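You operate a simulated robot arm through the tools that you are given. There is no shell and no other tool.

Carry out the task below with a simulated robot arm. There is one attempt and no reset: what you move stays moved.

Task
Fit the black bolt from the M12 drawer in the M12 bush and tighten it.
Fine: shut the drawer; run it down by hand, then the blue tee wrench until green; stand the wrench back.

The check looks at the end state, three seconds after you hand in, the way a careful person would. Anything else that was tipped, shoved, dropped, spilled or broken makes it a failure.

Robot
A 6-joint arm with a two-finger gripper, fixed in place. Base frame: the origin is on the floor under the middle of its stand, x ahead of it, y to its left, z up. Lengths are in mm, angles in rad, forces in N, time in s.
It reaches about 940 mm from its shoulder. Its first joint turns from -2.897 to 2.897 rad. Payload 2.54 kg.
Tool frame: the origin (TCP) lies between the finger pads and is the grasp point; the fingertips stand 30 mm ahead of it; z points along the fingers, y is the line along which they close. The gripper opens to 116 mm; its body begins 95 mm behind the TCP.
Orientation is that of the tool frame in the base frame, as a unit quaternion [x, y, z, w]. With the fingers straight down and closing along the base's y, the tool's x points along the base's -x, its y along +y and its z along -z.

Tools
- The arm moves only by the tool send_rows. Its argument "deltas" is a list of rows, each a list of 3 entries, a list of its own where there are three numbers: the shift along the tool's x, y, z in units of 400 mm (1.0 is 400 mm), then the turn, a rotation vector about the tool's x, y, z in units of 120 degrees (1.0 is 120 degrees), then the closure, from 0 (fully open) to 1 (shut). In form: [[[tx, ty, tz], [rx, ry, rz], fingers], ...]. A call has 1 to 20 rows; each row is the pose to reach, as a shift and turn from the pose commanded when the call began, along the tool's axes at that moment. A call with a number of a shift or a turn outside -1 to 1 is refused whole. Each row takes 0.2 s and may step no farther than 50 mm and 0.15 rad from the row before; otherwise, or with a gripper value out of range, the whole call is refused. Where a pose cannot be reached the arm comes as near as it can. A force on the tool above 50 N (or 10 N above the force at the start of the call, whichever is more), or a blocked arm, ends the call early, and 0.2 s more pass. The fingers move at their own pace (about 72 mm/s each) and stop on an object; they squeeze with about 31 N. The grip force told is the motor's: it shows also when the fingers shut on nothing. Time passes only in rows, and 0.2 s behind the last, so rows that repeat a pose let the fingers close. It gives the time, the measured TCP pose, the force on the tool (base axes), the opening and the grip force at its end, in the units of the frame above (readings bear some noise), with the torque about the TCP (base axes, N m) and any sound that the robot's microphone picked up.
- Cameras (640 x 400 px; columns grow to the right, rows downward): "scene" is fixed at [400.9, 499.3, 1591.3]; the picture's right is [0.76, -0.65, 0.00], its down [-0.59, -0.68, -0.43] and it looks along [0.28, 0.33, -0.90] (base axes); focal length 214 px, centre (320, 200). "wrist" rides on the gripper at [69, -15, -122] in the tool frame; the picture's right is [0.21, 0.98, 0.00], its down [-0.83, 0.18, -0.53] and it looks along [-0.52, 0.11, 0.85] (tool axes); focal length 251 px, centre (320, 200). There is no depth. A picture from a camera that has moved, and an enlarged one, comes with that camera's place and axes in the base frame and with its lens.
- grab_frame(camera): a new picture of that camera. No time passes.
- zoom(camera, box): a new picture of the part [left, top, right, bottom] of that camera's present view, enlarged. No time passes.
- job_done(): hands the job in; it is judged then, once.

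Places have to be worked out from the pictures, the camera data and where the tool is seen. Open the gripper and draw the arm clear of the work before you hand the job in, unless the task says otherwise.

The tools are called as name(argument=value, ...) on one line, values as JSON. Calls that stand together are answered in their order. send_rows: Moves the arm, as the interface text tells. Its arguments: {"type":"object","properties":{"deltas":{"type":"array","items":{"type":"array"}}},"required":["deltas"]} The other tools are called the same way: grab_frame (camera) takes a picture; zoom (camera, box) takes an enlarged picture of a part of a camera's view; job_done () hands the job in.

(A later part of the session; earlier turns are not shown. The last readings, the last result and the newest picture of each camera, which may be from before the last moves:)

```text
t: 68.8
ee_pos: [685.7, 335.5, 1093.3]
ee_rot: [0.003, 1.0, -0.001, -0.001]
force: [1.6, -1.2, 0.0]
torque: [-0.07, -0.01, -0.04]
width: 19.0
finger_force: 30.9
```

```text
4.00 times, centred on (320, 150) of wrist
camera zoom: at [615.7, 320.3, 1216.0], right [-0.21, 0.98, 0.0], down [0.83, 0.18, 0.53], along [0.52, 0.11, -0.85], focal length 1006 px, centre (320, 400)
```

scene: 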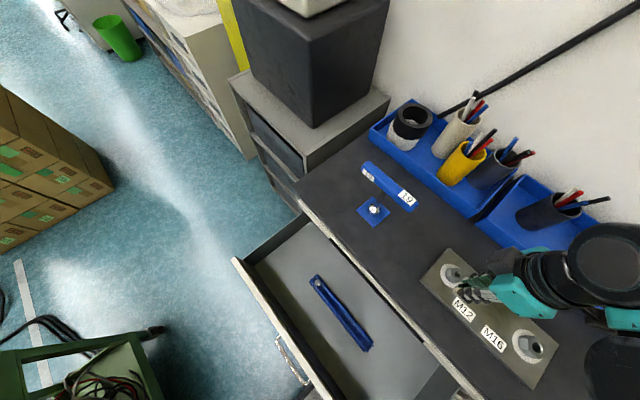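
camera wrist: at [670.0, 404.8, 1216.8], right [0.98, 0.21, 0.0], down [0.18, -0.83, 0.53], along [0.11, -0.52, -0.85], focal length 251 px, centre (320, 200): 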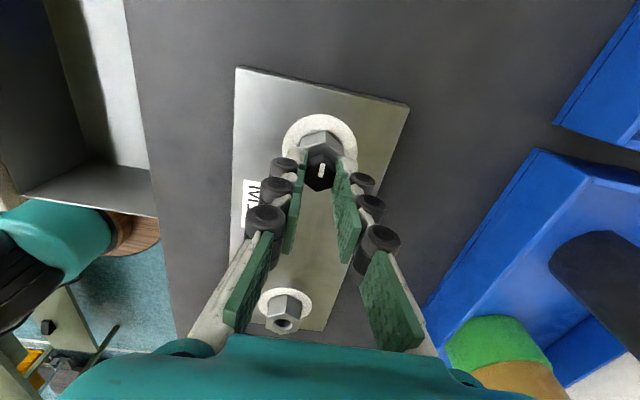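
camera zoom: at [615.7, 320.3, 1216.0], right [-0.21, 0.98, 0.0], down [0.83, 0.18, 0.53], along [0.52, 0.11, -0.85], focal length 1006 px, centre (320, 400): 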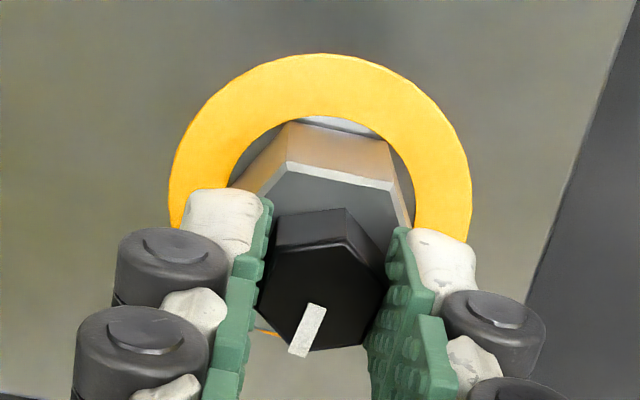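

The ring round the bush turned amber and the grip slipped to the next flats: the bolt is run down hand-tight. I open and rise to inspect.

send_rows(deltas=[[[0, 0, 0], [0, 0, 0], 0.65], [[0, 0, 0], [0, 0, 0], 0.65], [[0, 0, 0], [0, 0, 0], 0.65], [[0, 0, -0.04], [0, 0, 0], 0.65], [[0, 0, -0.1], [0, 0, 0], 0.65], [[0, 0, -0.2], [0, 0, 0], 0.65], [[0, 0, -0.3], [0, 0, 0], 0.65]])

zoom(camera="wrist", box=[270, 90, 370, 170])

zoom(camera="scene", box=[430, 240, 510, 310])

grab_frame(camera="scene")

```text
t: 70.4
ee_pos: [685.9, 334.4, 1214.2]
ee_rot: [0.001, 1.0, -0.001, 0.0]
force: [-0.2, 0.6, -1.1]
torque: [0.04, 0.02, -0.01]
width: 40.6
finger_force: 0.1
```

```text
5.00 times, centred on (320, 130) of wrist
camera zoom: at [615.9, 320.6, 1336.4], right [-0.21, 0.98, 0.0], down [0.83, 0.18, 0.53], along [0.52, 0.11, -0.85], focal length 1257 px, centre (320, 550)
```

zoom: 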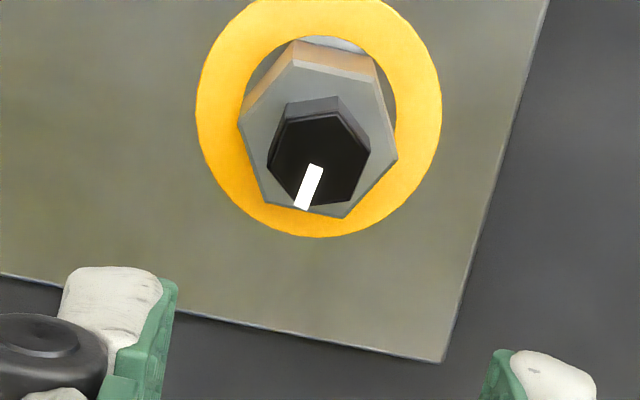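

```text
5.71 times, centred on (470, 275) of scene
camera zoom: at [400.9, 499.3, 1591.3], right [0.76, -0.65, 0.0], down [-0.59, -0.68, -0.43], along [0.28, 0.33, -0.9], focal length 1226 px, centre (-537, -229)
```

zoom: 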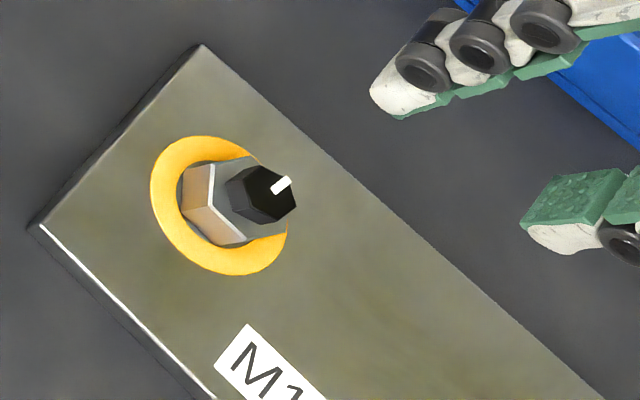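

```text
taken
```

scene: 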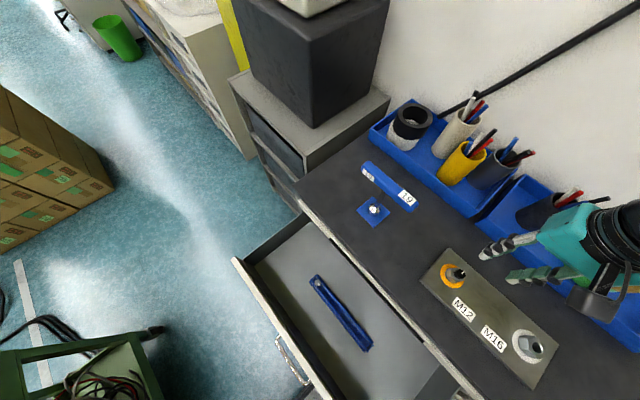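

The bolt is seated straight in the bush with the amber ring. Before the wrench I shut the drawer: first back over the drawer with the gripper rolled to tool x = −y.

send_rows(deltas=[[[0.0554, 0.0137, 0.0133], [0, 0, -0.0625], 0.9], [[0.1108, 0.0273, 0.0267], [0, 0, -0.125], 0.9], [[0.1662, 0.041, 0.04], [0, 0, -0.1875], 0.9], [[0.2216, 0.0547, 0.0533], [0, 0, -0.25], 0.9], [[0.277, 0.0683, 0.0667], [0, 0, -0.3125], 0.9], [[0.3324, 0.082, 0.08], [0, 0, -0.375], 0.9], [[0.3878, 0.0957, 0.0933], [0, 0, -0.4375], 0.9], [[0.4432, 0.1093, 0.1067], [0, 0, -0.5], 0.9], [[0.4986, 0.123, 0.12], [0, 0, -0.5625], 0.9], [[0.554, 0.1367, 0.1333], [0, 0, -0.625], 0.9], [[0.6094, 0.1503, 0.1467], [0, 0, -0.6875], 0.9], [[0.6648, 0.164, 0.16], [0, 0, -0.75], 0.9]])

```text
t: 73.0
ee_pos: [419.2, 400.8, 1150.3]
ee_rot: [-0.707, 0.708, 0.0, -0.001]
force: [0.1, -0.2, -0.7]
torque: [0.03, -0.02, 0.03]
width: 11.6
finger_force: 0.0
```

Now I swing out in front of the drawer, tilting the closed fingers to 20° below horizontal.

send_rows(deltas=[[[-0.0117, 0.0636, 0.0278], [0.0648, 0, 0], 0.9], [[-0.0233, 0.1272, 0.0556], [0.1296, 0, 0], 0.95], [[-0.035, 0.1908, 0.0833], [0.1944, 0, 0], 1], [[-0.0467, 0.2544, 0.1111], [0.2593, 0, 0], 1], [[-0.0583, 0.3181, 0.1389], [0.3241, 0, 0], 1], [[-0.07, 0.3817, 0.1667], [0.3889, 0, 0], 1], [[-0.0817, 0.4453, 0.1944], [0.4537, 0, 0], 1], [[-0.0933, 0.5089, 0.2222], [0.5185, 0, 0], 1], [[-0.105, 0.5725, 0.25], [0.5833, 0, 0], 1]])

grab_frame(camera="scene")

grab_frame(camera="wrist")

```text
t: 75.0
ee_pos: [192.1, 444.4, 1049.7]
ee_rot: [0.581, -0.579, 0.404, -0.406]
force: [0.1, -1.2, 0.1]
torque: [0.02, 0.02, 0.04]
width: 0.0
finger_force: 28.3
```

```text
taken
```

scene: 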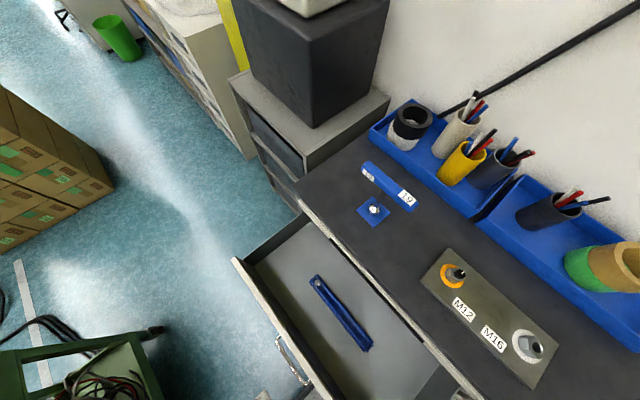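

```text
taken
camera wrist: at [81.8, 374.8, 1106.8], right [-0.33, -0.21, -0.92], down [-0.57, 0.82, 0.01], along [0.75, 0.52, -0.4], focal length 251 px, centre (320, 200)
```

wrist: 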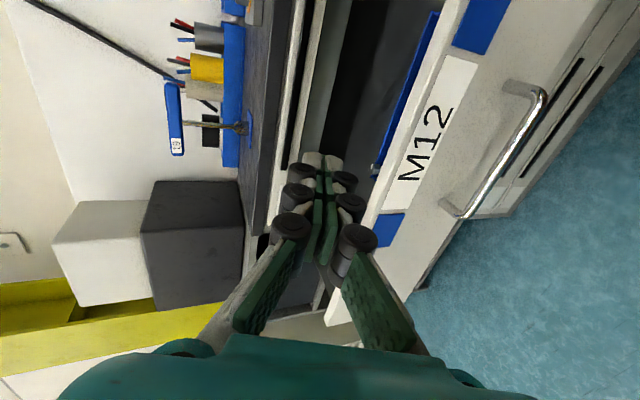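

I lower in front of the drawer to push on the panel between label and handle (tip height ≈870).

send_rows(deltas=[[[0, 0.0999, 0.0363], [0, 0, 0], 1], [[0, 0.1998, 0.0726], [0, 0, 0], 1], [[0, 0.2996, 0.109], [0, 0, 0], 1], [[0, 0.3995, 0.1453], [0, 0, 0], 1]])

grab_frame(camera="wrist")

```text
t: 76.0
ee_pos: [191.4, 443.7, 878.4]
ee_rot: [0.581, -0.579, 0.403, -0.406]
force: [0.4, 0.1, 0.1]
torque: [0.02, -0.01, 0.06]
width: 0.0
finger_force: 29.1
```

```text
taken
camera wrist: at [82.0, 374.5, 936.3], right [-0.34, -0.21, -0.92], down [-0.57, 0.82, 0.02], along [0.75, 0.53, -0.4], focal length 251 px, centre (320, 200)
```

wrist: 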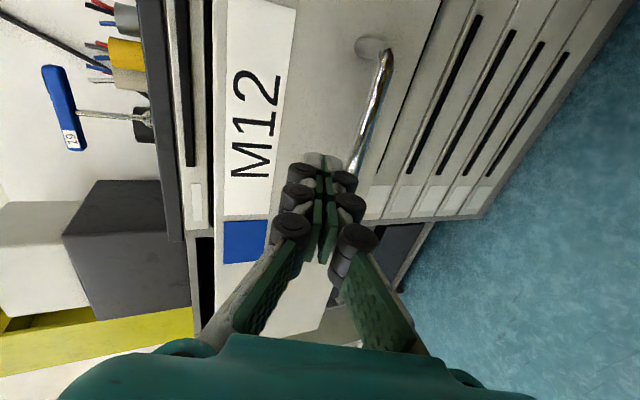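

Aligned in front of the panel above the handle. I push straight along +x for about 295 mm.

send_rows(deltas=[[[0, -0.0257, 0.0705], [0, 0, 0], 1], [[0, -0.047, 0.1293], [0, 0, 0], 1], [[0, -0.0599, 0.1645], [0, 0, 0], 1], [[0, -0.0727, 0.1998], [0, 0, 0], 1], [[0, -0.0898, 0.2468], [0, 0, 0], 1], [[0, -0.1069, 0.2938], [0, 0, 0], 1], [[0, -0.124, 0.3408], [0, 0, 0], 1], [[0, -0.1411, 0.3878], [0, 0, 0], 1], [[0, -0.1582, 0.4348], [0, 0, 0], 1], [[0, -0.1753, 0.4818], [0, 0, 0], 1], [[0, -0.1924, 0.5288], [0, 0, 0], 1], [[0, -0.2095, 0.5758], [0, 0, 0], 1], [[0, -0.2266, 0.6228], [0, 0, 0], 1], [[0, -0.2394, 0.658], [0, 0, 0], 1], [[0, -0.2522, 0.6933], [0, 0, 0], 1]])

grab_frame(camera="scene")

grab_frame(camera="wrist")

```text
t: 79.2
ee_pos: [486.5, 443.6, 878.7]
ee_rot: [-0.579, 0.58, -0.406, 0.404]
force: [0.2, 0.6, 0.3]
torque: [-0.01, 0.01, 0.0]
width: 0.0
finger_force: 29.0
```

```text
taken
```

scene: 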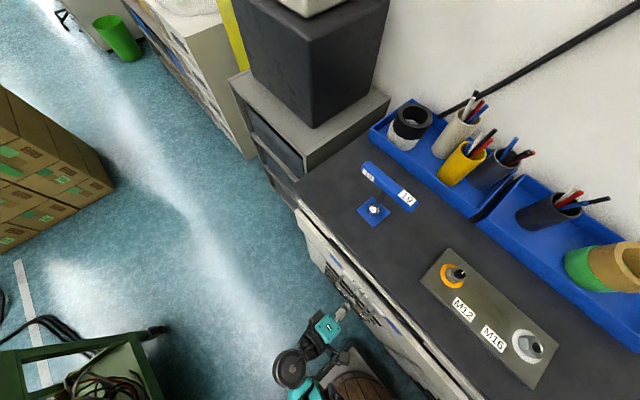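

```text
taken
camera wrist: at [375.5, 374.5, 935.6], right [-0.34, -0.21, -0.92], down [-0.56, 0.83, 0.01], along [0.76, 0.52, -0.4], focal length 251 px, centre (320, 200)
```

wrist: 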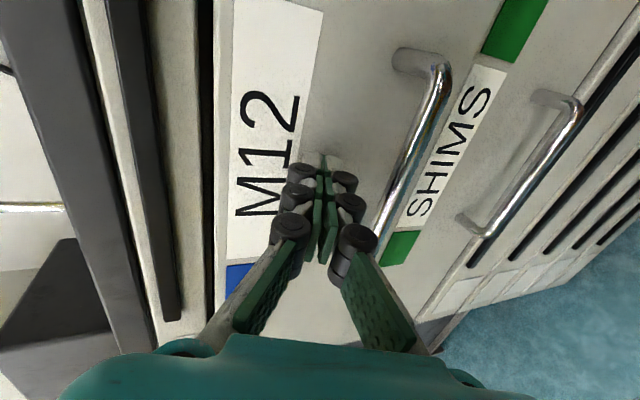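

The drawer looks almost shut, with no residual force on the tool. I keep pushing slowly until it meets the stop.

send_rows(deltas=[[[0, -0.0043, 0.0118], [0, 0, 0], 1], [[0, -0.0086, 0.0235], [0, 0, 0], 1], [[0, -0.0128, 0.0353], [0, 0, 0], 1], [[0, -0.0171, 0.047], [0, 0, 0], 1], [[0, -0.0214, 0.0588], [0, 0, 0], 1], [[0, -0.0239, 0.0658], [0, 0, 0], 1], [[0, -0.0265, 0.0729], [0, 0, 0], 1], [[0, -0.029, 0.0799], [0, 0, 0], 1], [[0, -0.0316, 0.087], [0, 0, 0], 1], [[0, -0.0342, 0.094], [0, 0, 0], 1]])

zoom(camera="scene", box=[280, 190, 460, 400])

grab_frame(camera="wrist")

```text
t: 80.7
ee_pos: [511.5, 442.0, 879.7]
ee_rot: [0.58, -0.58, 0.404, -0.405]
force: [-27.9, -4.7, 9.8]
torque: [-0.02, -0.22, -0.11]
width: 0.0
finger_force: 28.6
stopped in row 7: the force on the tool passed its limit at 58 N (the readings are from after the stop); the commanded pose is now the measured one
```

```text
1.90 times, centred on (370, 295) of scene
camera zoom: at [400.9, 499.3, 1591.3], right [0.76, -0.65, 0.0], down [-0.59, -0.68, -0.43], along [0.28, 0.33, -0.9], focal length 408 px, centre (225, 19)
```

zoom: 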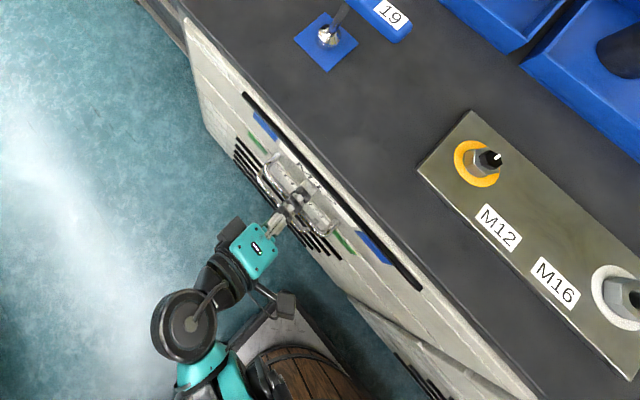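

```text
taken
camera wrist: at [400.9, 373.7, 936.1], right [-0.34, -0.22, -0.92], down [-0.57, 0.82, 0.01], along [0.75, 0.52, -0.4], focal length 251 px, centre (320, 200)
```

wrist: 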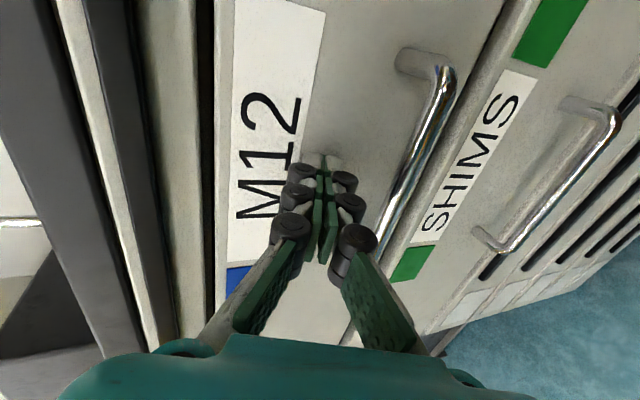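

The drawer met its stop (58 N peak) with the tips at x≈540. I back off 60 mm and compare the drawer front with its neighbour for flushness.

send_rows(deltas=[[[0, 0.0171, -0.047], [0, 0, 0], 1], [[0, 0.0342, -0.094], [0, 0, 0], 1], [[0, 0.0513, -0.141], [0, 0, 0], 1], [[0, 0.0855, -0.235], [0, 0, 0], 1]])

zoom(camera="scene", box=[290, 200, 450, 400])

grab_frame(camera="wrist")

```text
t: 81.7
ee_pos: [413.7, 442.9, 880.0]
ee_rot: [0.58, -0.58, 0.405, -0.404]
force: [-0.1, -0.3, -0.3]
torque: [0.03, -0.01, -0.02]
width: 0.0
finger_force: 28.8
```

```text
2.00 times, centred on (370, 300) of scene
camera zoom: at [400.9, 499.3, 1591.3], right [0.76, -0.65, 0.0], down [-0.59, -0.68, -0.43], along [0.28, 0.33, -0.9], focal length 429 px, centre (220, 0)
```

zoom: 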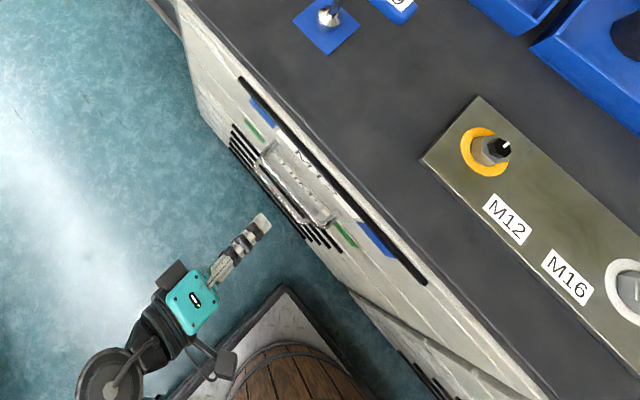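

```text
taken
camera wrist: at [304.3, 374.0, 936.8], right [-0.34, -0.22, -0.92], down [-0.56, 0.83, 0.01], along [0.75, 0.52, -0.4], focal length 251 px, centre (320, 200)
```

wrist: 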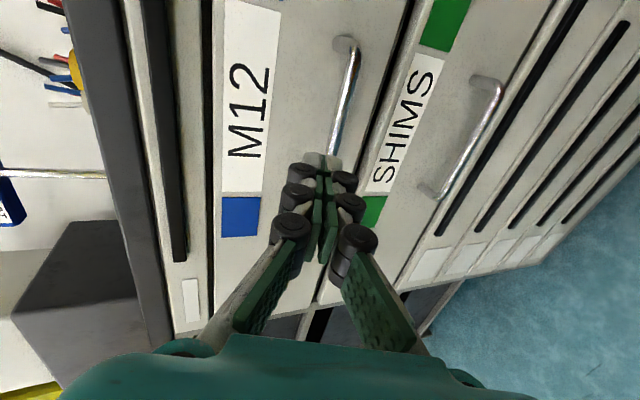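

zoom(camera="wrist", box=[160, 240, 340, 350])

zoom(camera="scene", box=[320, 240, 420, 340])

```text
3.56 times, centred on (250, 295) of wrist
camera zoom: at [304.3, 374.0, 936.8], right [-0.34, -0.22, -0.92], down [-0.56, 0.83, 0.01], along [0.75, 0.52, -0.4], focal length 894 px, centre (569, -138)
```

zoom: 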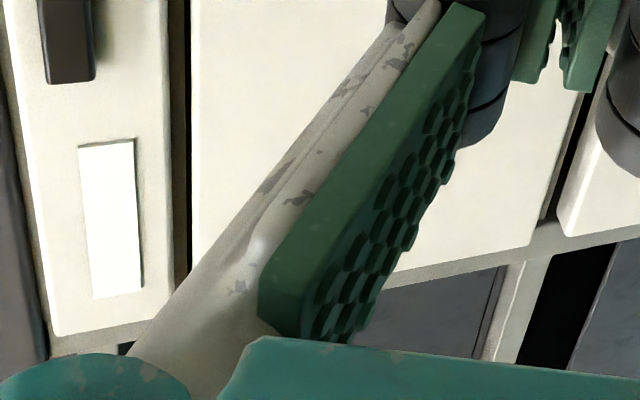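

```text
4.00 times, centred on (370, 290) of scene
camera zoom: at [400.9, 499.3, 1591.3], right [0.76, -0.65, 0.0], down [-0.59, -0.68, -0.43], along [0.28, 0.33, -0.9], focal length 858 px, centre (120, -160)
```

zoom: 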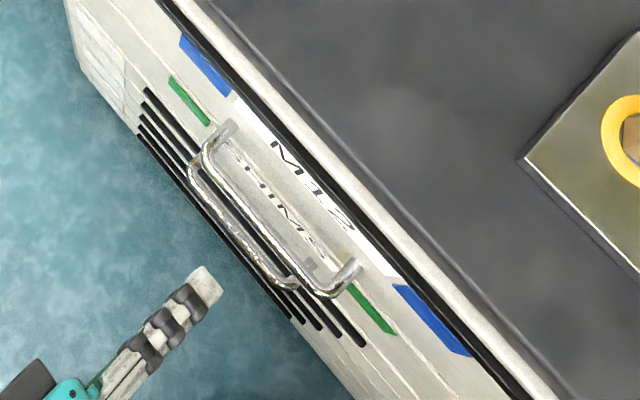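

The M12 drawer is flush with its neighbour. Next the wrench: I rise in front of the bench, turn the fingers straight down and move toward the wrench for a look from above.

send_rows(deltas=[[[0, -0.0987, -0.0359], [0, 0, 0], 1], [[0, -0.1974, -0.0718], [0, 0, 0], 1], [[0, -0.2961, -0.1077], [0, 0, 0], 1], [[0, -0.3948, -0.1436], [0, 0, 0], 1], [[0, -0.4935, -0.1795], [0, 0, 0], 1], [[0, -0.5922, -0.2154], [0, 0, 0], 1], [[-0.0167, -0.6358, -0.2076], [-0.0648, 0, 0], 0.9], [[-0.0333, -0.6795, -0.1999], [-0.1296, 0, 0], 0.8], [[-0.05, -0.7231, -0.1921], [-0.1944, 0, 0], 0.6], [[-0.0667, -0.7668, -0.1843], [-0.2593, 0, 0], 0.5], [[-0.0833, -0.8104, -0.1766], [-0.3241, 0, 0], 0.4], [[-0.1, -0.854, -0.1688], [-0.3889, 0, 0], 0.4], [[-0.1167, -0.8977, -0.161], [-0.4537, 0, 0], 0.4], [[-0.1333, -0.9413, -0.1532], [-0.5185, 0, 0], 0.4], [[-0.15, -0.985, -0.1455], [-0.5833, 0, 0], 0.4]])

grab_frame(camera="wrist")

```text
t: 84.9
ee_pos: [493.6, 503.4, 1269.7]
ee_rot: [-0.706, 0.708, 0.002, -0.002]
force: [-0.7, 0.4, 1.3]
torque: [0.04, -0.08, 0.0]
width: 69.5
finger_force: 0.0
```

```text
taken
camera wrist: at [509.2, 434.1, 1392.2], right [-0.98, -0.22, 0.01], down [-0.18, 0.83, 0.53], along [-0.12, 0.52, -0.85], focal length 251 px, centre (320, 200)
```

wrist: 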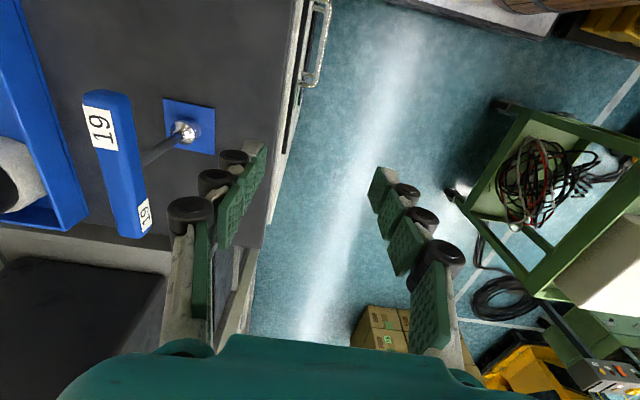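

zoom(camera="wrist", box=[60, 70, 240, 260])

zoom(camera="scene", box=[340, 140, 440, 240])

```text
2.11 times, centred on (150, 165) of wrist
camera zoom: at [509.2, 434.1, 1392.2], right [-0.98, -0.22, 0.01], down [-0.18, 0.83, 0.53], along [-0.12, 0.52, -0.85], focal length 529 px, centre (678, 274)
```

zoom: 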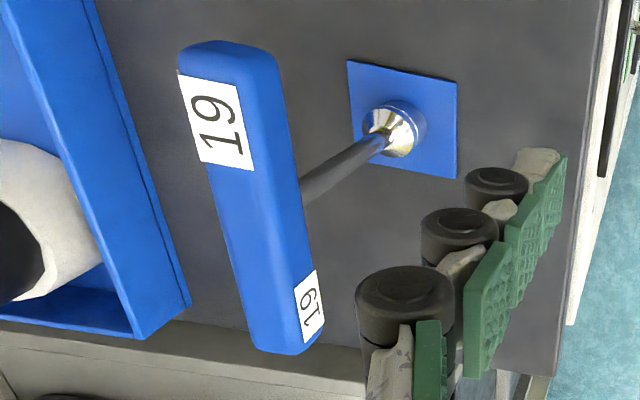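

```text
4.00 times, centred on (390, 190) of scene
camera zoom: at [400.9, 499.3, 1591.3], right [0.76, -0.65, 0.0], down [-0.59, -0.68, -0.43], along [0.28, 0.33, -0.9], focal length 858 px, centre (40, 240)
```

zoom: 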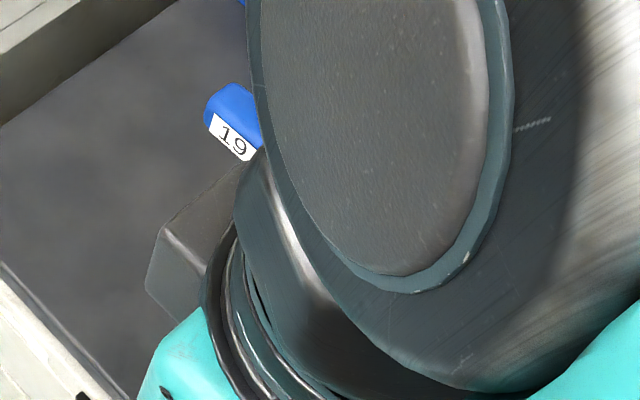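

The wrench handle triangulates to y≈510–668 at x≈689, z≈1150, so its axis is near (689, 587). I move closer above it, staying higher than the handle, and look again.

send_rows(deltas=[[[-0.0335, -0.073, -0.015], [0.0027, 0, 0], 0.4], [[-0.067, -0.146, -0.03], [0.0027, 0, 0], 0.4], [[-0.1005, -0.219, -0.045], [0.0027, 0, 0], 0.4], [[-0.134, -0.292, -0.05], [0.0027, 0, 0], 0.4], [[-0.1675, -0.365, -0.05], [0.0027, 0, 0], 0.4]])

grab_frame(camera="wrist")

grab_frame(camera="scene")

```text
t: 86.1
ee_pos: [597.4, 545.5, 1280.9]
ee_rot: [0.707, -0.707, 0.001, -0.001]
force: [0.5, -1.1, -0.3]
torque: [0.04, 0.01, 0.0]
width: 69.6
finger_force: 0.0
out of reach, approached as far as the arm can: row 4, 5
```

```text
taken
camera wrist: at [611.9, 476.9, 1402.9], right [-0.98, -0.21, 0.0], down [-0.18, 0.83, 0.53], along [-0.11, 0.52, -0.85], focal length 251 px, centre (320, 200)
```

wrist: 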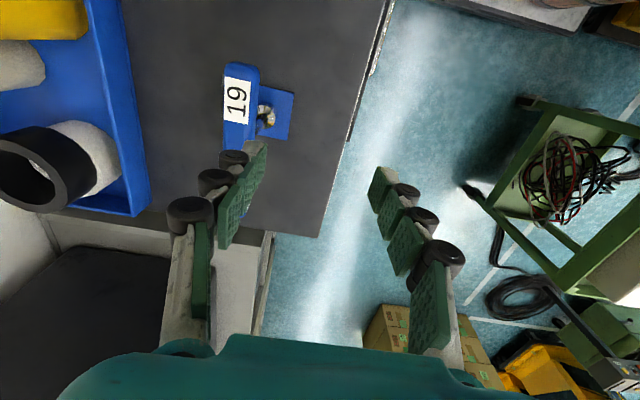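

```text
taken
```

scene: 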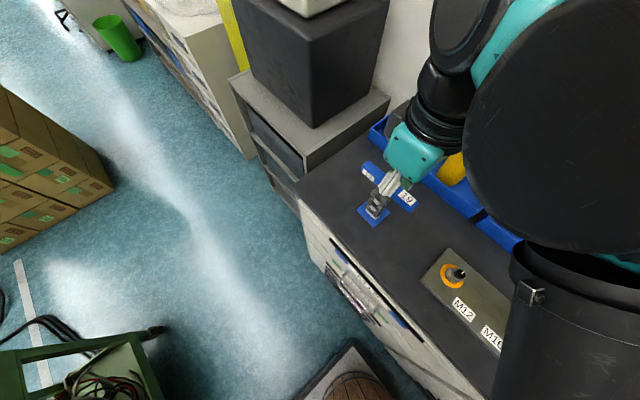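

The vertical tool is at the edge of reach here; a tilt of the fingers toward +y (about 30°) brings the wrist closer while the pads still lie flat on the handle's sides. I go to a pre-grasp pose ~90 mm before the handle centre with that tilt.

send_rows(deltas=[[[0.0018, -0.0458, 0.0275], [0, -0.05, 0], 0.4], [[0.0036, -0.0916, 0.055], [0, -0.1, 0], 0.4], [[0.0054, -0.1374, 0.0825], [0, -0.15, 0], 0.4], [[0.0072, -0.1832, 0.11], [0, -0.2, 0], 0.4], [[0.009, -0.229, 0.1375], [0, -0.25, 0], 0.4], [[0.009, -0.229, 0.1375], [0, -0.25, 0], 0.4]])

grab_frame(camera="wrist")

grab_frame(camera="scene")

```text
t: 87.5
ee_pos: [689.8, 542.8, 1226.4]
ee_rot: [0.684, -0.682, -0.183, -0.183]
force: [0.1, -0.2, -0.9]
torque: [0.01, 0.01, 0.0]
width: 69.7
finger_force: 0.1
```

```text
taken
camera wrist: at [704.4, 421.1, 1297.0], right [-0.98, -0.19, -0.11], down [-0.18, 0.45, 0.88], along [-0.11, 0.87, -0.47], focal length 251 px, centre (320, 200)
```

wrist: 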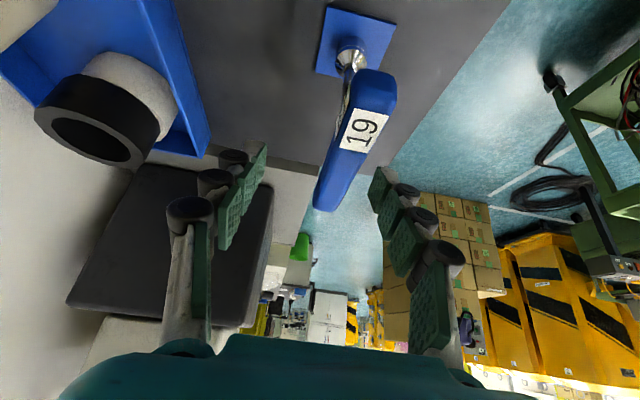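

```text
taken
```

scene: 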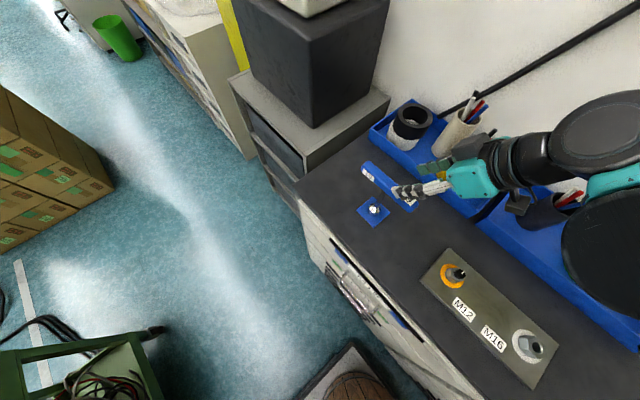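

zoom(camera="wrist", box=[270, 0, 430, 220])

zoom(camera="scene", box=[340, 140, 460, 240])

```text
1.82 times, centred on (350, 110) of wrist
camera zoom: at [704.4, 421.1, 1297.0], right [-0.98, -0.19, -0.11], down [-0.18, 0.45, 0.88], along [-0.11, 0.87, -0.47], focal length 457 px, centre (266, 364)
```

zoom: 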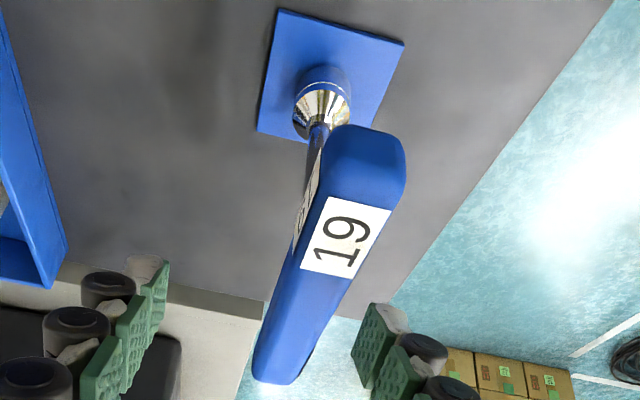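

```text
4.00 times, centred on (400, 190) of scene
camera zoom: at [400.9, 499.3, 1591.3], right [0.76, -0.65, 0.0], down [-0.59, -0.68, -0.43], along [0.28, 0.33, -0.9], focal length 858 px, centre (0, 240)
```

zoom: 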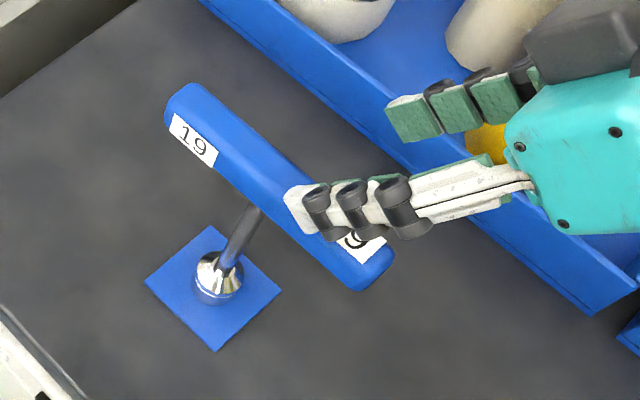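

Triangulating three views now puts the handle ends near (670, 508) and (672, 650) at z≈1173, pad centre (666, 579) at z≈1022, so the wrench axis is about (667.5, 579). I shift the pre-grasp to that and recheck.

send_rows(deltas=[[[-0.0056, 0.0279, -0.0192], [0, 0, 0], 0.4], [[-0.0113, 0.0558, -0.0385], [0, 0, 0], 0.4], [[-0.0113, 0.0558, -0.0385], [0, 0, 0], 0.4]])

zoom(camera="wrist", box=[210, 0, 430, 240])

zoom(camera="scene", box=[340, 140, 460, 240])

```text
t: 88.3
ee_pos: [667.6, 538.7, 1241.2]
ee_rot: [0.684, -0.682, -0.182, -0.183]
force: [0.1, 0.1, -0.2]
torque: [-0.02, -0.02, -0.01]
width: 69.7
finger_force: 0.0
```

```text
1.67 times, centred on (320, 120) of wrist
camera zoom: at [682.2, 417.5, 1313.3], right [-0.98, -0.19, -0.11], down [-0.18, 0.45, 0.87], along [-0.11, 0.87, -0.47], focal length 419 px, centre (320, 333)
```

zoom: 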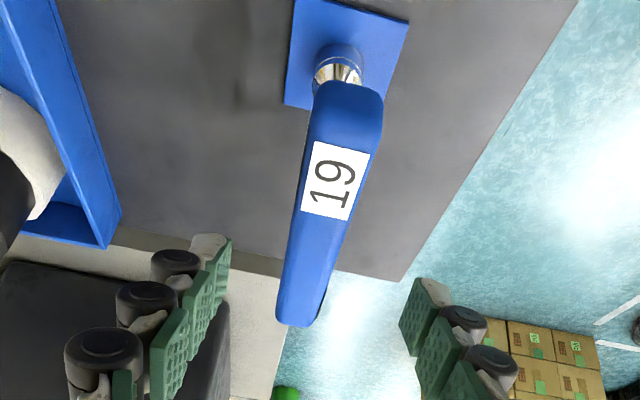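

```text
4.00 times, centred on (400, 190) of scene
camera zoom: at [400.9, 499.3, 1591.3], right [0.76, -0.65, 0.0], down [-0.59, -0.68, -0.43], along [0.28, 0.33, -0.9], focal length 858 px, centre (0, 240)
```

zoom: 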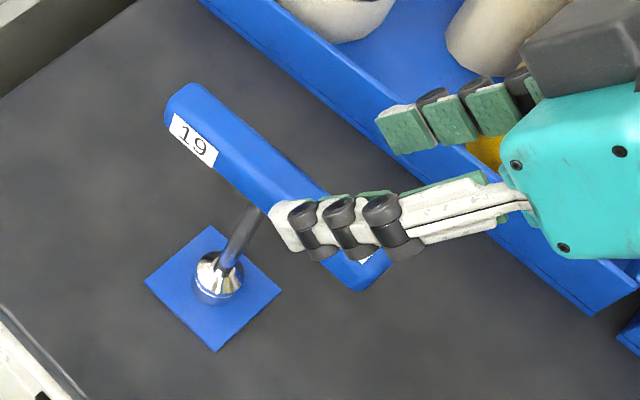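

Handle and tool axis now coincide in the picture (handle centre at column ~318 where the grasp point projects). I advance 78 mm along the tool axis with open fingers.

send_rows(deltas=[[[0, 0, 0.05], [0, 0, 0], 0.4], [[0, 0, 0.1], [0, 0, 0], 0.4], [[0, 0, 0.15], [0, 0, 0], 0.4], [[0, 0, 0.195], [0, 0, 0], 0.4]])

grab_frame(camera="wrist")

zoom(camera="scene", box=[340, 140, 460, 240])

```text
t: 89.3
ee_pos: [667.8, 577.5, 1172.5]
ee_rot: [-0.683, 0.683, 0.183, 0.183]
force: [-0.2, 0.4, 0.6]
torque: [0.02, -0.04, 0.04]
width: 69.4
finger_force: 0.0
```

```text
taken
camera wrist: at [681.8, 456.9, 1245.4], right [-0.98, -0.19, -0.11], down [-0.18, 0.45, 0.87], along [-0.11, 0.87, -0.47], focal length 251 px, centre (320, 200)
```

wrist: 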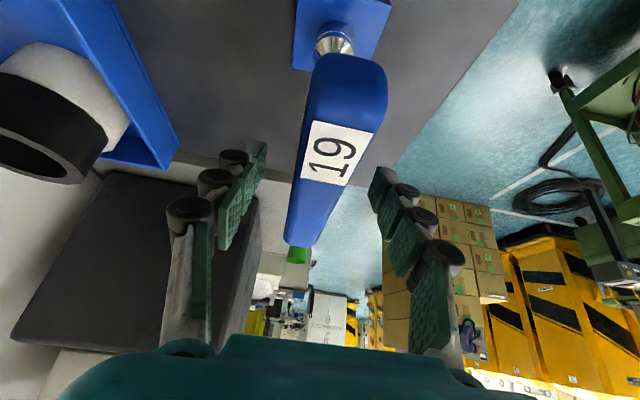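

```text
4.00 times, centred on (400, 190) of scene
camera zoom: at [400.9, 499.3, 1591.3], right [0.76, -0.65, 0.0], down [-0.59, -0.68, -0.43], along [0.28, 0.33, -0.9], focal length 858 px, centre (0, 240)
```

zoom: 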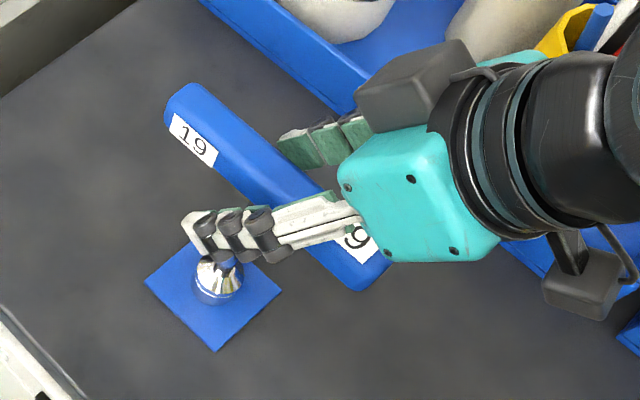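

The fingers straddle the bar's centre at the right depth. I close on the handle.

send_rows(deltas=[[[0, 0, 0], [0, 0, 0], 0.55], [[0, 0, 0], [0, 0, 0], 0.7], [[0, 0, 0], [0, 0, 0], 0.85], [[0, 0, 0], [0, 0, 0], 0.95], [[0, 0, 0], [0, 0, 0], 1], [[0, 0, 0], [0, 0, 0], 1]])

grab_frame(camera="wrist")

zoom(camera="scene", box=[340, 140, 460, 240])

```text
t: 90.7
ee_pos: [667.5, 577.3, 1173.9]
ee_rot: [0.684, -0.682, -0.182, -0.183]
force: [0.7, 0.1, 0.2]
torque: [0.04, -0.11, 0.01]
width: 24.8
finger_force: 30.9
```

```text
taken
camera wrist: at [682.1, 456.9, 1245.4], right [-0.98, -0.19, -0.11], down [-0.18, 0.45, 0.87], along [-0.11, 0.87, -0.47], focal length 251 px, centre (320, 200)
```

wrist: 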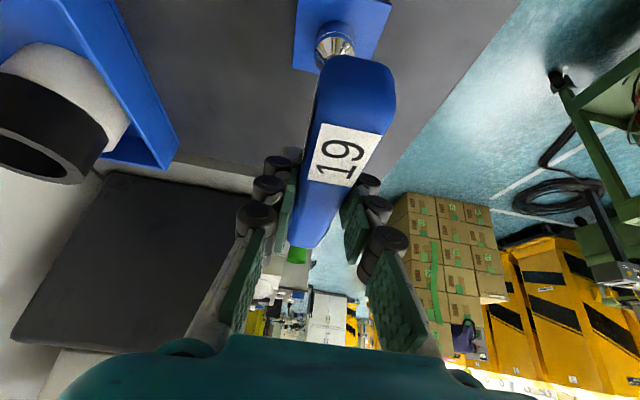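

```text
4.00 times, centred on (400, 190) of scene
camera zoom: at [400.9, 499.3, 1591.3], right [0.76, -0.65, 0.0], down [-0.59, -0.68, -0.43], along [0.28, 0.33, -0.9], focal length 858 px, centre (0, 240)
```

zoom: 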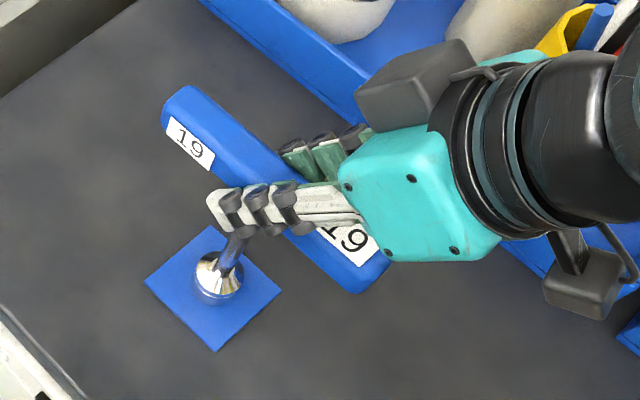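

Handle gripped (24.8 mm, 31 N); I note this pose (667.5, 577.3, 1173.9) for the return. I lift 20 mm first and check.

send_rows(deltas=[[[-0.00625, 0, -0.0108], [0, 0, 0], 1], [[-0.0125, 0, -0.0217], [0, 0, 0], 1], [[-0.025, 0, -0.0433], [0, 0, 0], 1], [[-0.025, 0, -0.0433], [0, 0, 0], 1]])

grab_frame(camera="wrist")

zoom(camera="scene", box=[340, 140, 460, 240])

```text
t: 91.7
ee_pos: [668.8, 575.7, 1192.3]
ee_rot: [0.684, -0.683, -0.182, -0.183]
force: [-0.1, -0.5, -3.3]
torque: [0.0, 0.03, 0.04]
width: 25.0
finger_force: 31.1
```

```text
taken
camera wrist: at [682.5, 456.2, 1265.0], right [-0.98, -0.19, -0.11], down [-0.18, 0.45, 0.87], along [-0.11, 0.87, -0.47], focal length 251 px, centre (320, 200)
```

wrist: 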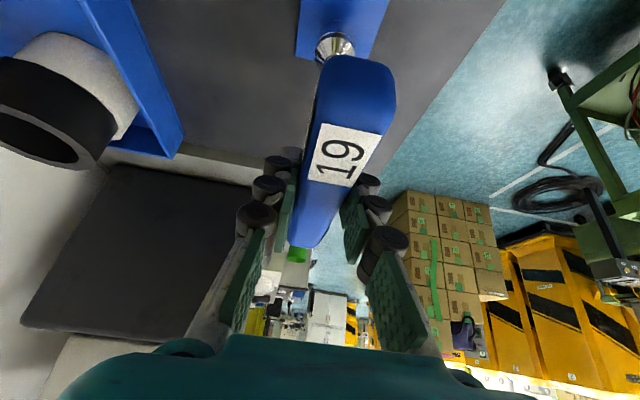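

```text
4.00 times, centred on (400, 190) of scene
camera zoom: at [400.9, 499.3, 1591.3], right [0.76, -0.65, 0.0], down [-0.59, -0.68, -0.43], along [0.28, 0.33, -0.9], focal length 858 px, centre (0, 240)
```

zoom: 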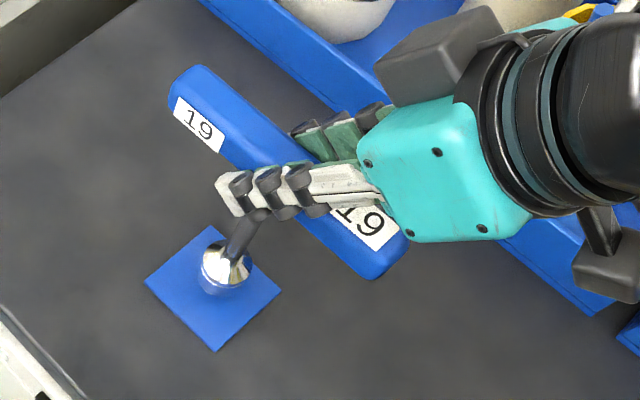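

The wrench hangs straight (3.3 N). I carry it up and over toward the bolt, keeping the socket well above the bush.

send_rows(deltas=[[[0.0286, -0.0032, -0.0839], [0, 0, 0], 1], [[0.0571, -0.0063, -0.1677], [0, 0, 0], 1], [[0.0857, -0.0095, -0.2516], [0, 0, 0], 1], [[0.1445, -0.0146, -0.2854], [0, 0, 0], 1], [[0.2032, -0.0197, -0.3192], [0, 0, 0], 1], [[0.262, -0.0247, -0.3529], [0, 0, 0], 1], [[0.3208, -0.0298, -0.3867], [0, 0, 0], 1], [[0.3795, -0.0349, -0.4205], [0, 0, 0], 1], [[0.4383, -0.04, -0.4543], [0, 0, 0], 1], [[0.4383, -0.04, -0.4543], [0, 0, 0], 1]])

grab_frame(camera="wrist")

grab_frame(camera="scene")

```text
t: 93.9
ee_pos: [683.5, 334.1, 1262.9]
ee_rot: [0.684, -0.683, -0.182, -0.183]
force: [0.0, 0.2, -2.8]
torque: [-0.01, 0.02, 0.01]
width: 24.5
finger_force: 30.6
```

```text
taken
camera wrist: at [698.3, 213.1, 1334.7], right [-0.98, -0.19, -0.11], down [-0.18, 0.45, 0.87], along [-0.11, 0.87, -0.47], focal length 251 px, centre (320, 200)
```

wrist: 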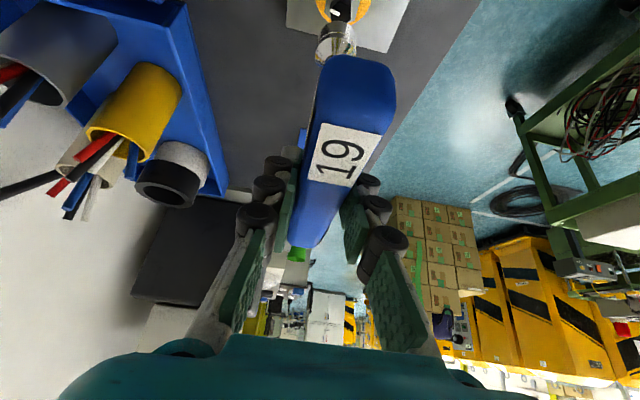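

```text
taken
```

scene: 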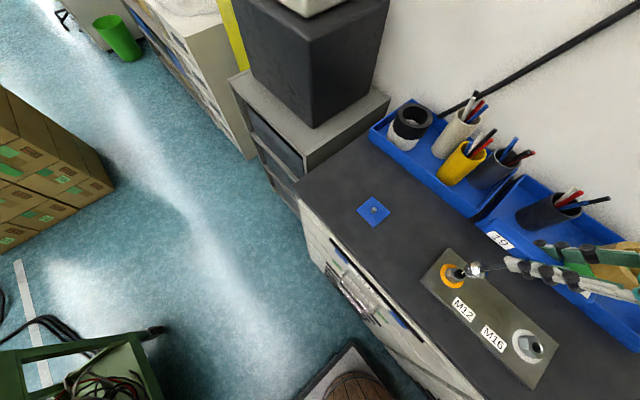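

Wrench is near the bolt. I zoom on the socket/bolt in both views and on the empty pad for later.

zoom(camera="scene", box=[430, 230, 530, 310])

zoom(camera="wrist", box=[270, 0, 410, 80])

zoom(camera="scene", box=[340, 180, 410, 240])

```text
5.00 times, centred on (480, 270) of scene
camera zoom: at [400.9, 499.3, 1591.3], right [0.76, -0.65, 0.0], down [-0.59, -0.68, -0.43], along [0.28, 0.33, -0.9], focal length 1072 px, centre (-480, -150)
```

zoom: 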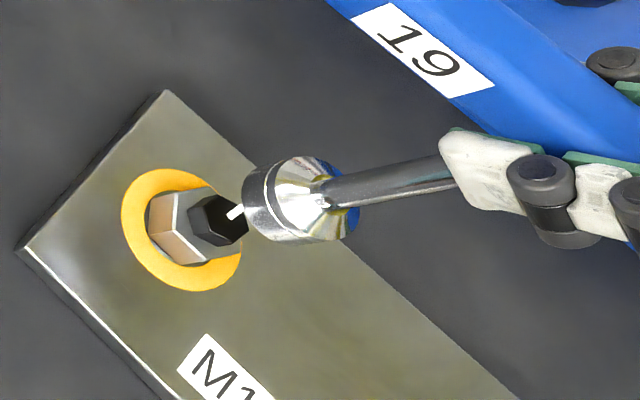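

```text
4.57 times, centred on (340, 40) of wrist
camera zoom: at [698.3, 213.1, 1334.7], right [-0.98, -0.19, -0.11], down [-0.18, 0.45, 0.87], along [-0.11, 0.87, -0.47], focal length 1149 px, centre (229, 931)
```

zoom: 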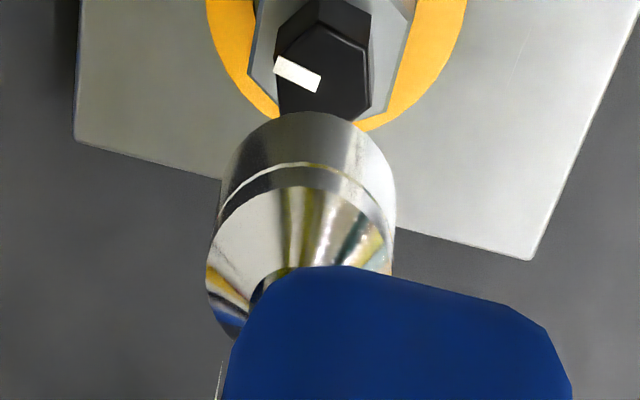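

```text
6.67 times, centred on (375, 210) of scene
camera zoom: at [400.9, 499.3, 1591.3], right [0.76, -0.65, 0.0], down [-0.59, -0.68, -0.43], along [0.28, 0.33, -0.9], focal length 1430 px, centre (-47, 133)
```

zoom: 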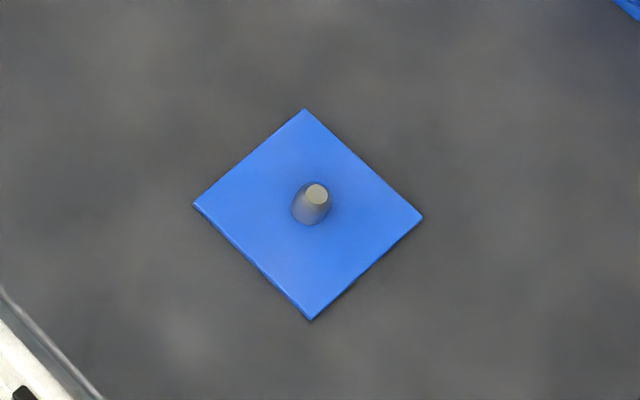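

The pad has a small peg for the socket. I zoom harder on the socket rim and bolt head in both views to measure their offset.

zoom(camera="scene", box=[450, 250, 500, 290])

zoom(camera="wrist", box=[310, 0, 370, 50])

```text
10.00 times, centred on (475, 270) of scene
camera zoom: at [400.9, 499.3, 1591.3], right [0.76, -0.65, 0.0], down [-0.59, -0.68, -0.43], along [0.28, 0.33, -0.9], focal length 2145 px, centre (-1230, -500)
```

zoom: 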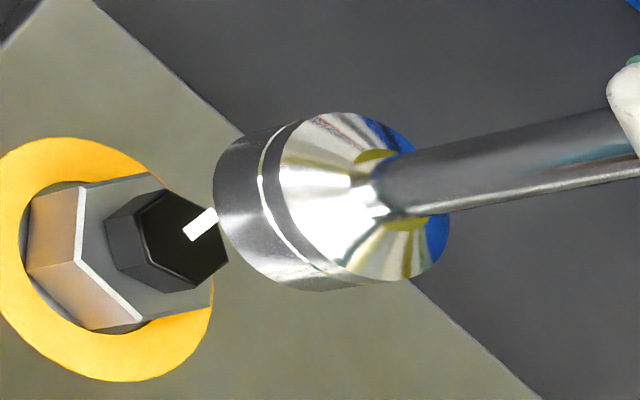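

```text
8.00 times, centred on (340, 25) of wrist
camera zoom: at [698.3, 213.1, 1334.7], right [-0.98, -0.19, -0.11], down [-0.18, 0.45, 0.87], along [-0.11, 0.87, -0.47], focal length 2012 px, centre (160, 1600)
```

zoom: 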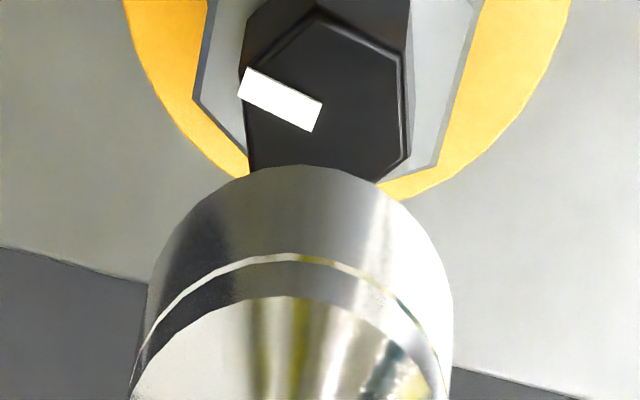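

Estimated offset of socket relative to bolt: about +2 mm in y and −0.5 mm in x, with ~35 mm height to go. I correct that and lower 22 mm for a finer check.

send_rows(deltas=[[[0.0106, -0.0013, 0.015], [0, 0, 0], 1], [[0.0212, -0.0013, 0.03], [0, 0, 0], 1], [[0.0318, -0.0013, 0.0451], [0, 0, 0], 1], [[0.0318, -0.0013, 0.0451], [0, 0, 0], 1]])

zoom(camera="scene", box=[450, 250, 500, 290])

zoom(camera="wrist", box=[310, 0, 370, 50])

```text
t: 94.9
ee_pos: [683.8, 331.7, 1240.2]
ee_rot: [0.684, -0.682, -0.183, -0.182]
force: [-0.3, 0.0, -2.6]
torque: [-0.02, -0.01, 0.0]
width: 24.8
finger_force: 30.9
```

```text
10.00 times, centred on (475, 270) of scene
camera zoom: at [400.9, 499.3, 1591.3], right [0.76, -0.65, 0.0], down [-0.59, -0.68, -0.43], along [0.28, 0.33, -0.9], focal length 2145 px, centre (-1230, -500)
```

zoom: 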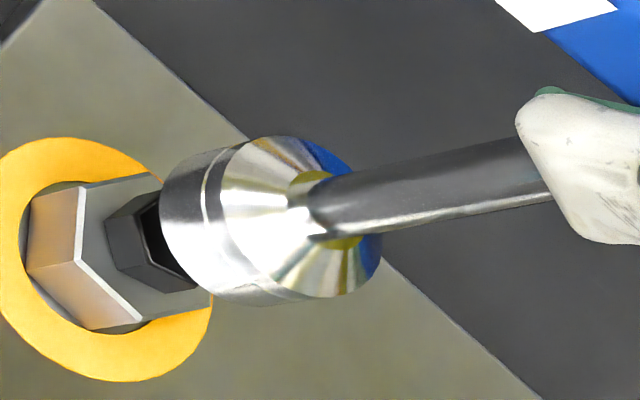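

```text
8.00 times, centred on (340, 25) of wrist
camera zoom: at [698.5, 211.5, 1312.9], right [-0.98, -0.19, -0.11], down [-0.18, 0.45, 0.87], along [-0.11, 0.87, -0.47], focal length 2012 px, centre (160, 1600)
```

zoom: 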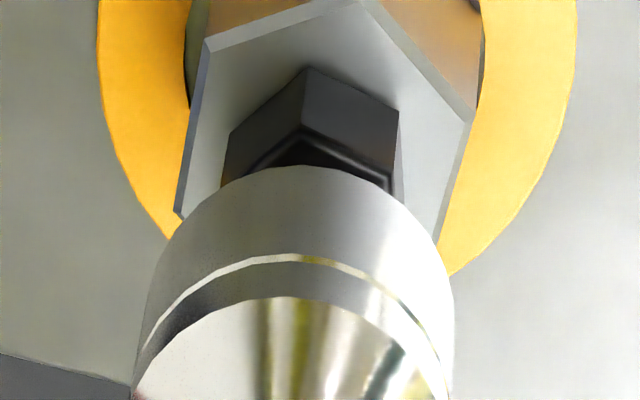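

Careful fit of rim and head outlines shows socket axis and bolt within a few tenths of a mm, with about 21 mm to go; bolt corners point at 50°+60k. I lower 17 mm.

send_rows(deltas=[[[0.0075, 0, 0.013], [0, 0, 0], 1], [[0.015, 0, 0.026], [0, 0, 0], 1], [[0.0213, 0, 0.0368], [0, 0, 0], 1], [[0.0213, 0, 0.0368], [0, 0, 0], 1]])

zoom(camera="scene", box=[450, 250, 500, 290])

zoom(camera="wrist", box=[310, 0, 370, 50])

```text
t: 95.9
ee_pos: [683.8, 332.0, 1225.3]
ee_rot: [0.684, -0.683, -0.182, -0.183]
force: [0.3, 0.2, -2.2]
torque: [-0.02, -0.05, 0.01]
width: 24.7
finger_force: 30.9
```

```text
10.00 times, centred on (475, 270) of scene
camera zoom: at [400.9, 499.3, 1591.3], right [0.76, -0.65, 0.0], down [-0.59, -0.68, -0.43], along [0.28, 0.33, -0.9], focal length 2145 px, centre (-1230, -500)
```

zoom: 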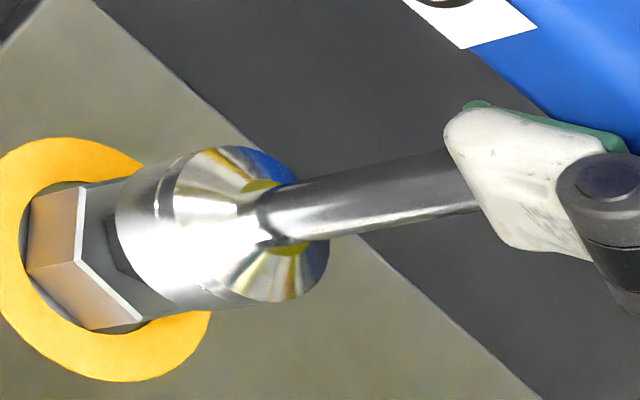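

```text
8.00 times, centred on (340, 25) of wrist
camera zoom: at [699.1, 212.0, 1295.9], right [-0.98, -0.19, -0.11], down [-0.18, 0.45, 0.87], along [-0.11, 0.87, -0.47], focal length 2012 px, centre (160, 1600)
```

zoom: 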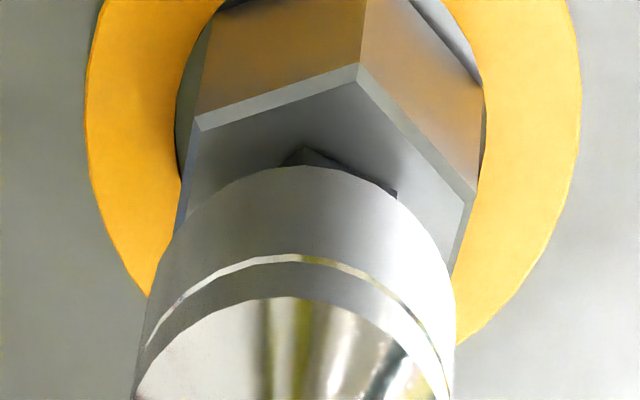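

Still no contact, about 4 mm left and well centred. I lower in 1 mm steps to feel the contact.

send_rows(deltas=[[[0.0013, 0, 0.0022], [0, 0, 0], 1], [[0.0025, 0, 0.0043], [0, 0, 0], 1], [[0.0038, 0, 0.0065], [0, 0, 0], 1], [[0.005, 0, 0.0087], [0, 0, 0], 1]])

```text
t: 96.9
ee_pos: [683.9, 333.0, 1219.8]
ee_rot: [0.684, -0.683, -0.182, -0.182]
force: [0.5, -0.9, -2.9]
torque: [0.01, -0.01, 0.01]
width: 24.7
finger_force: 30.9
```

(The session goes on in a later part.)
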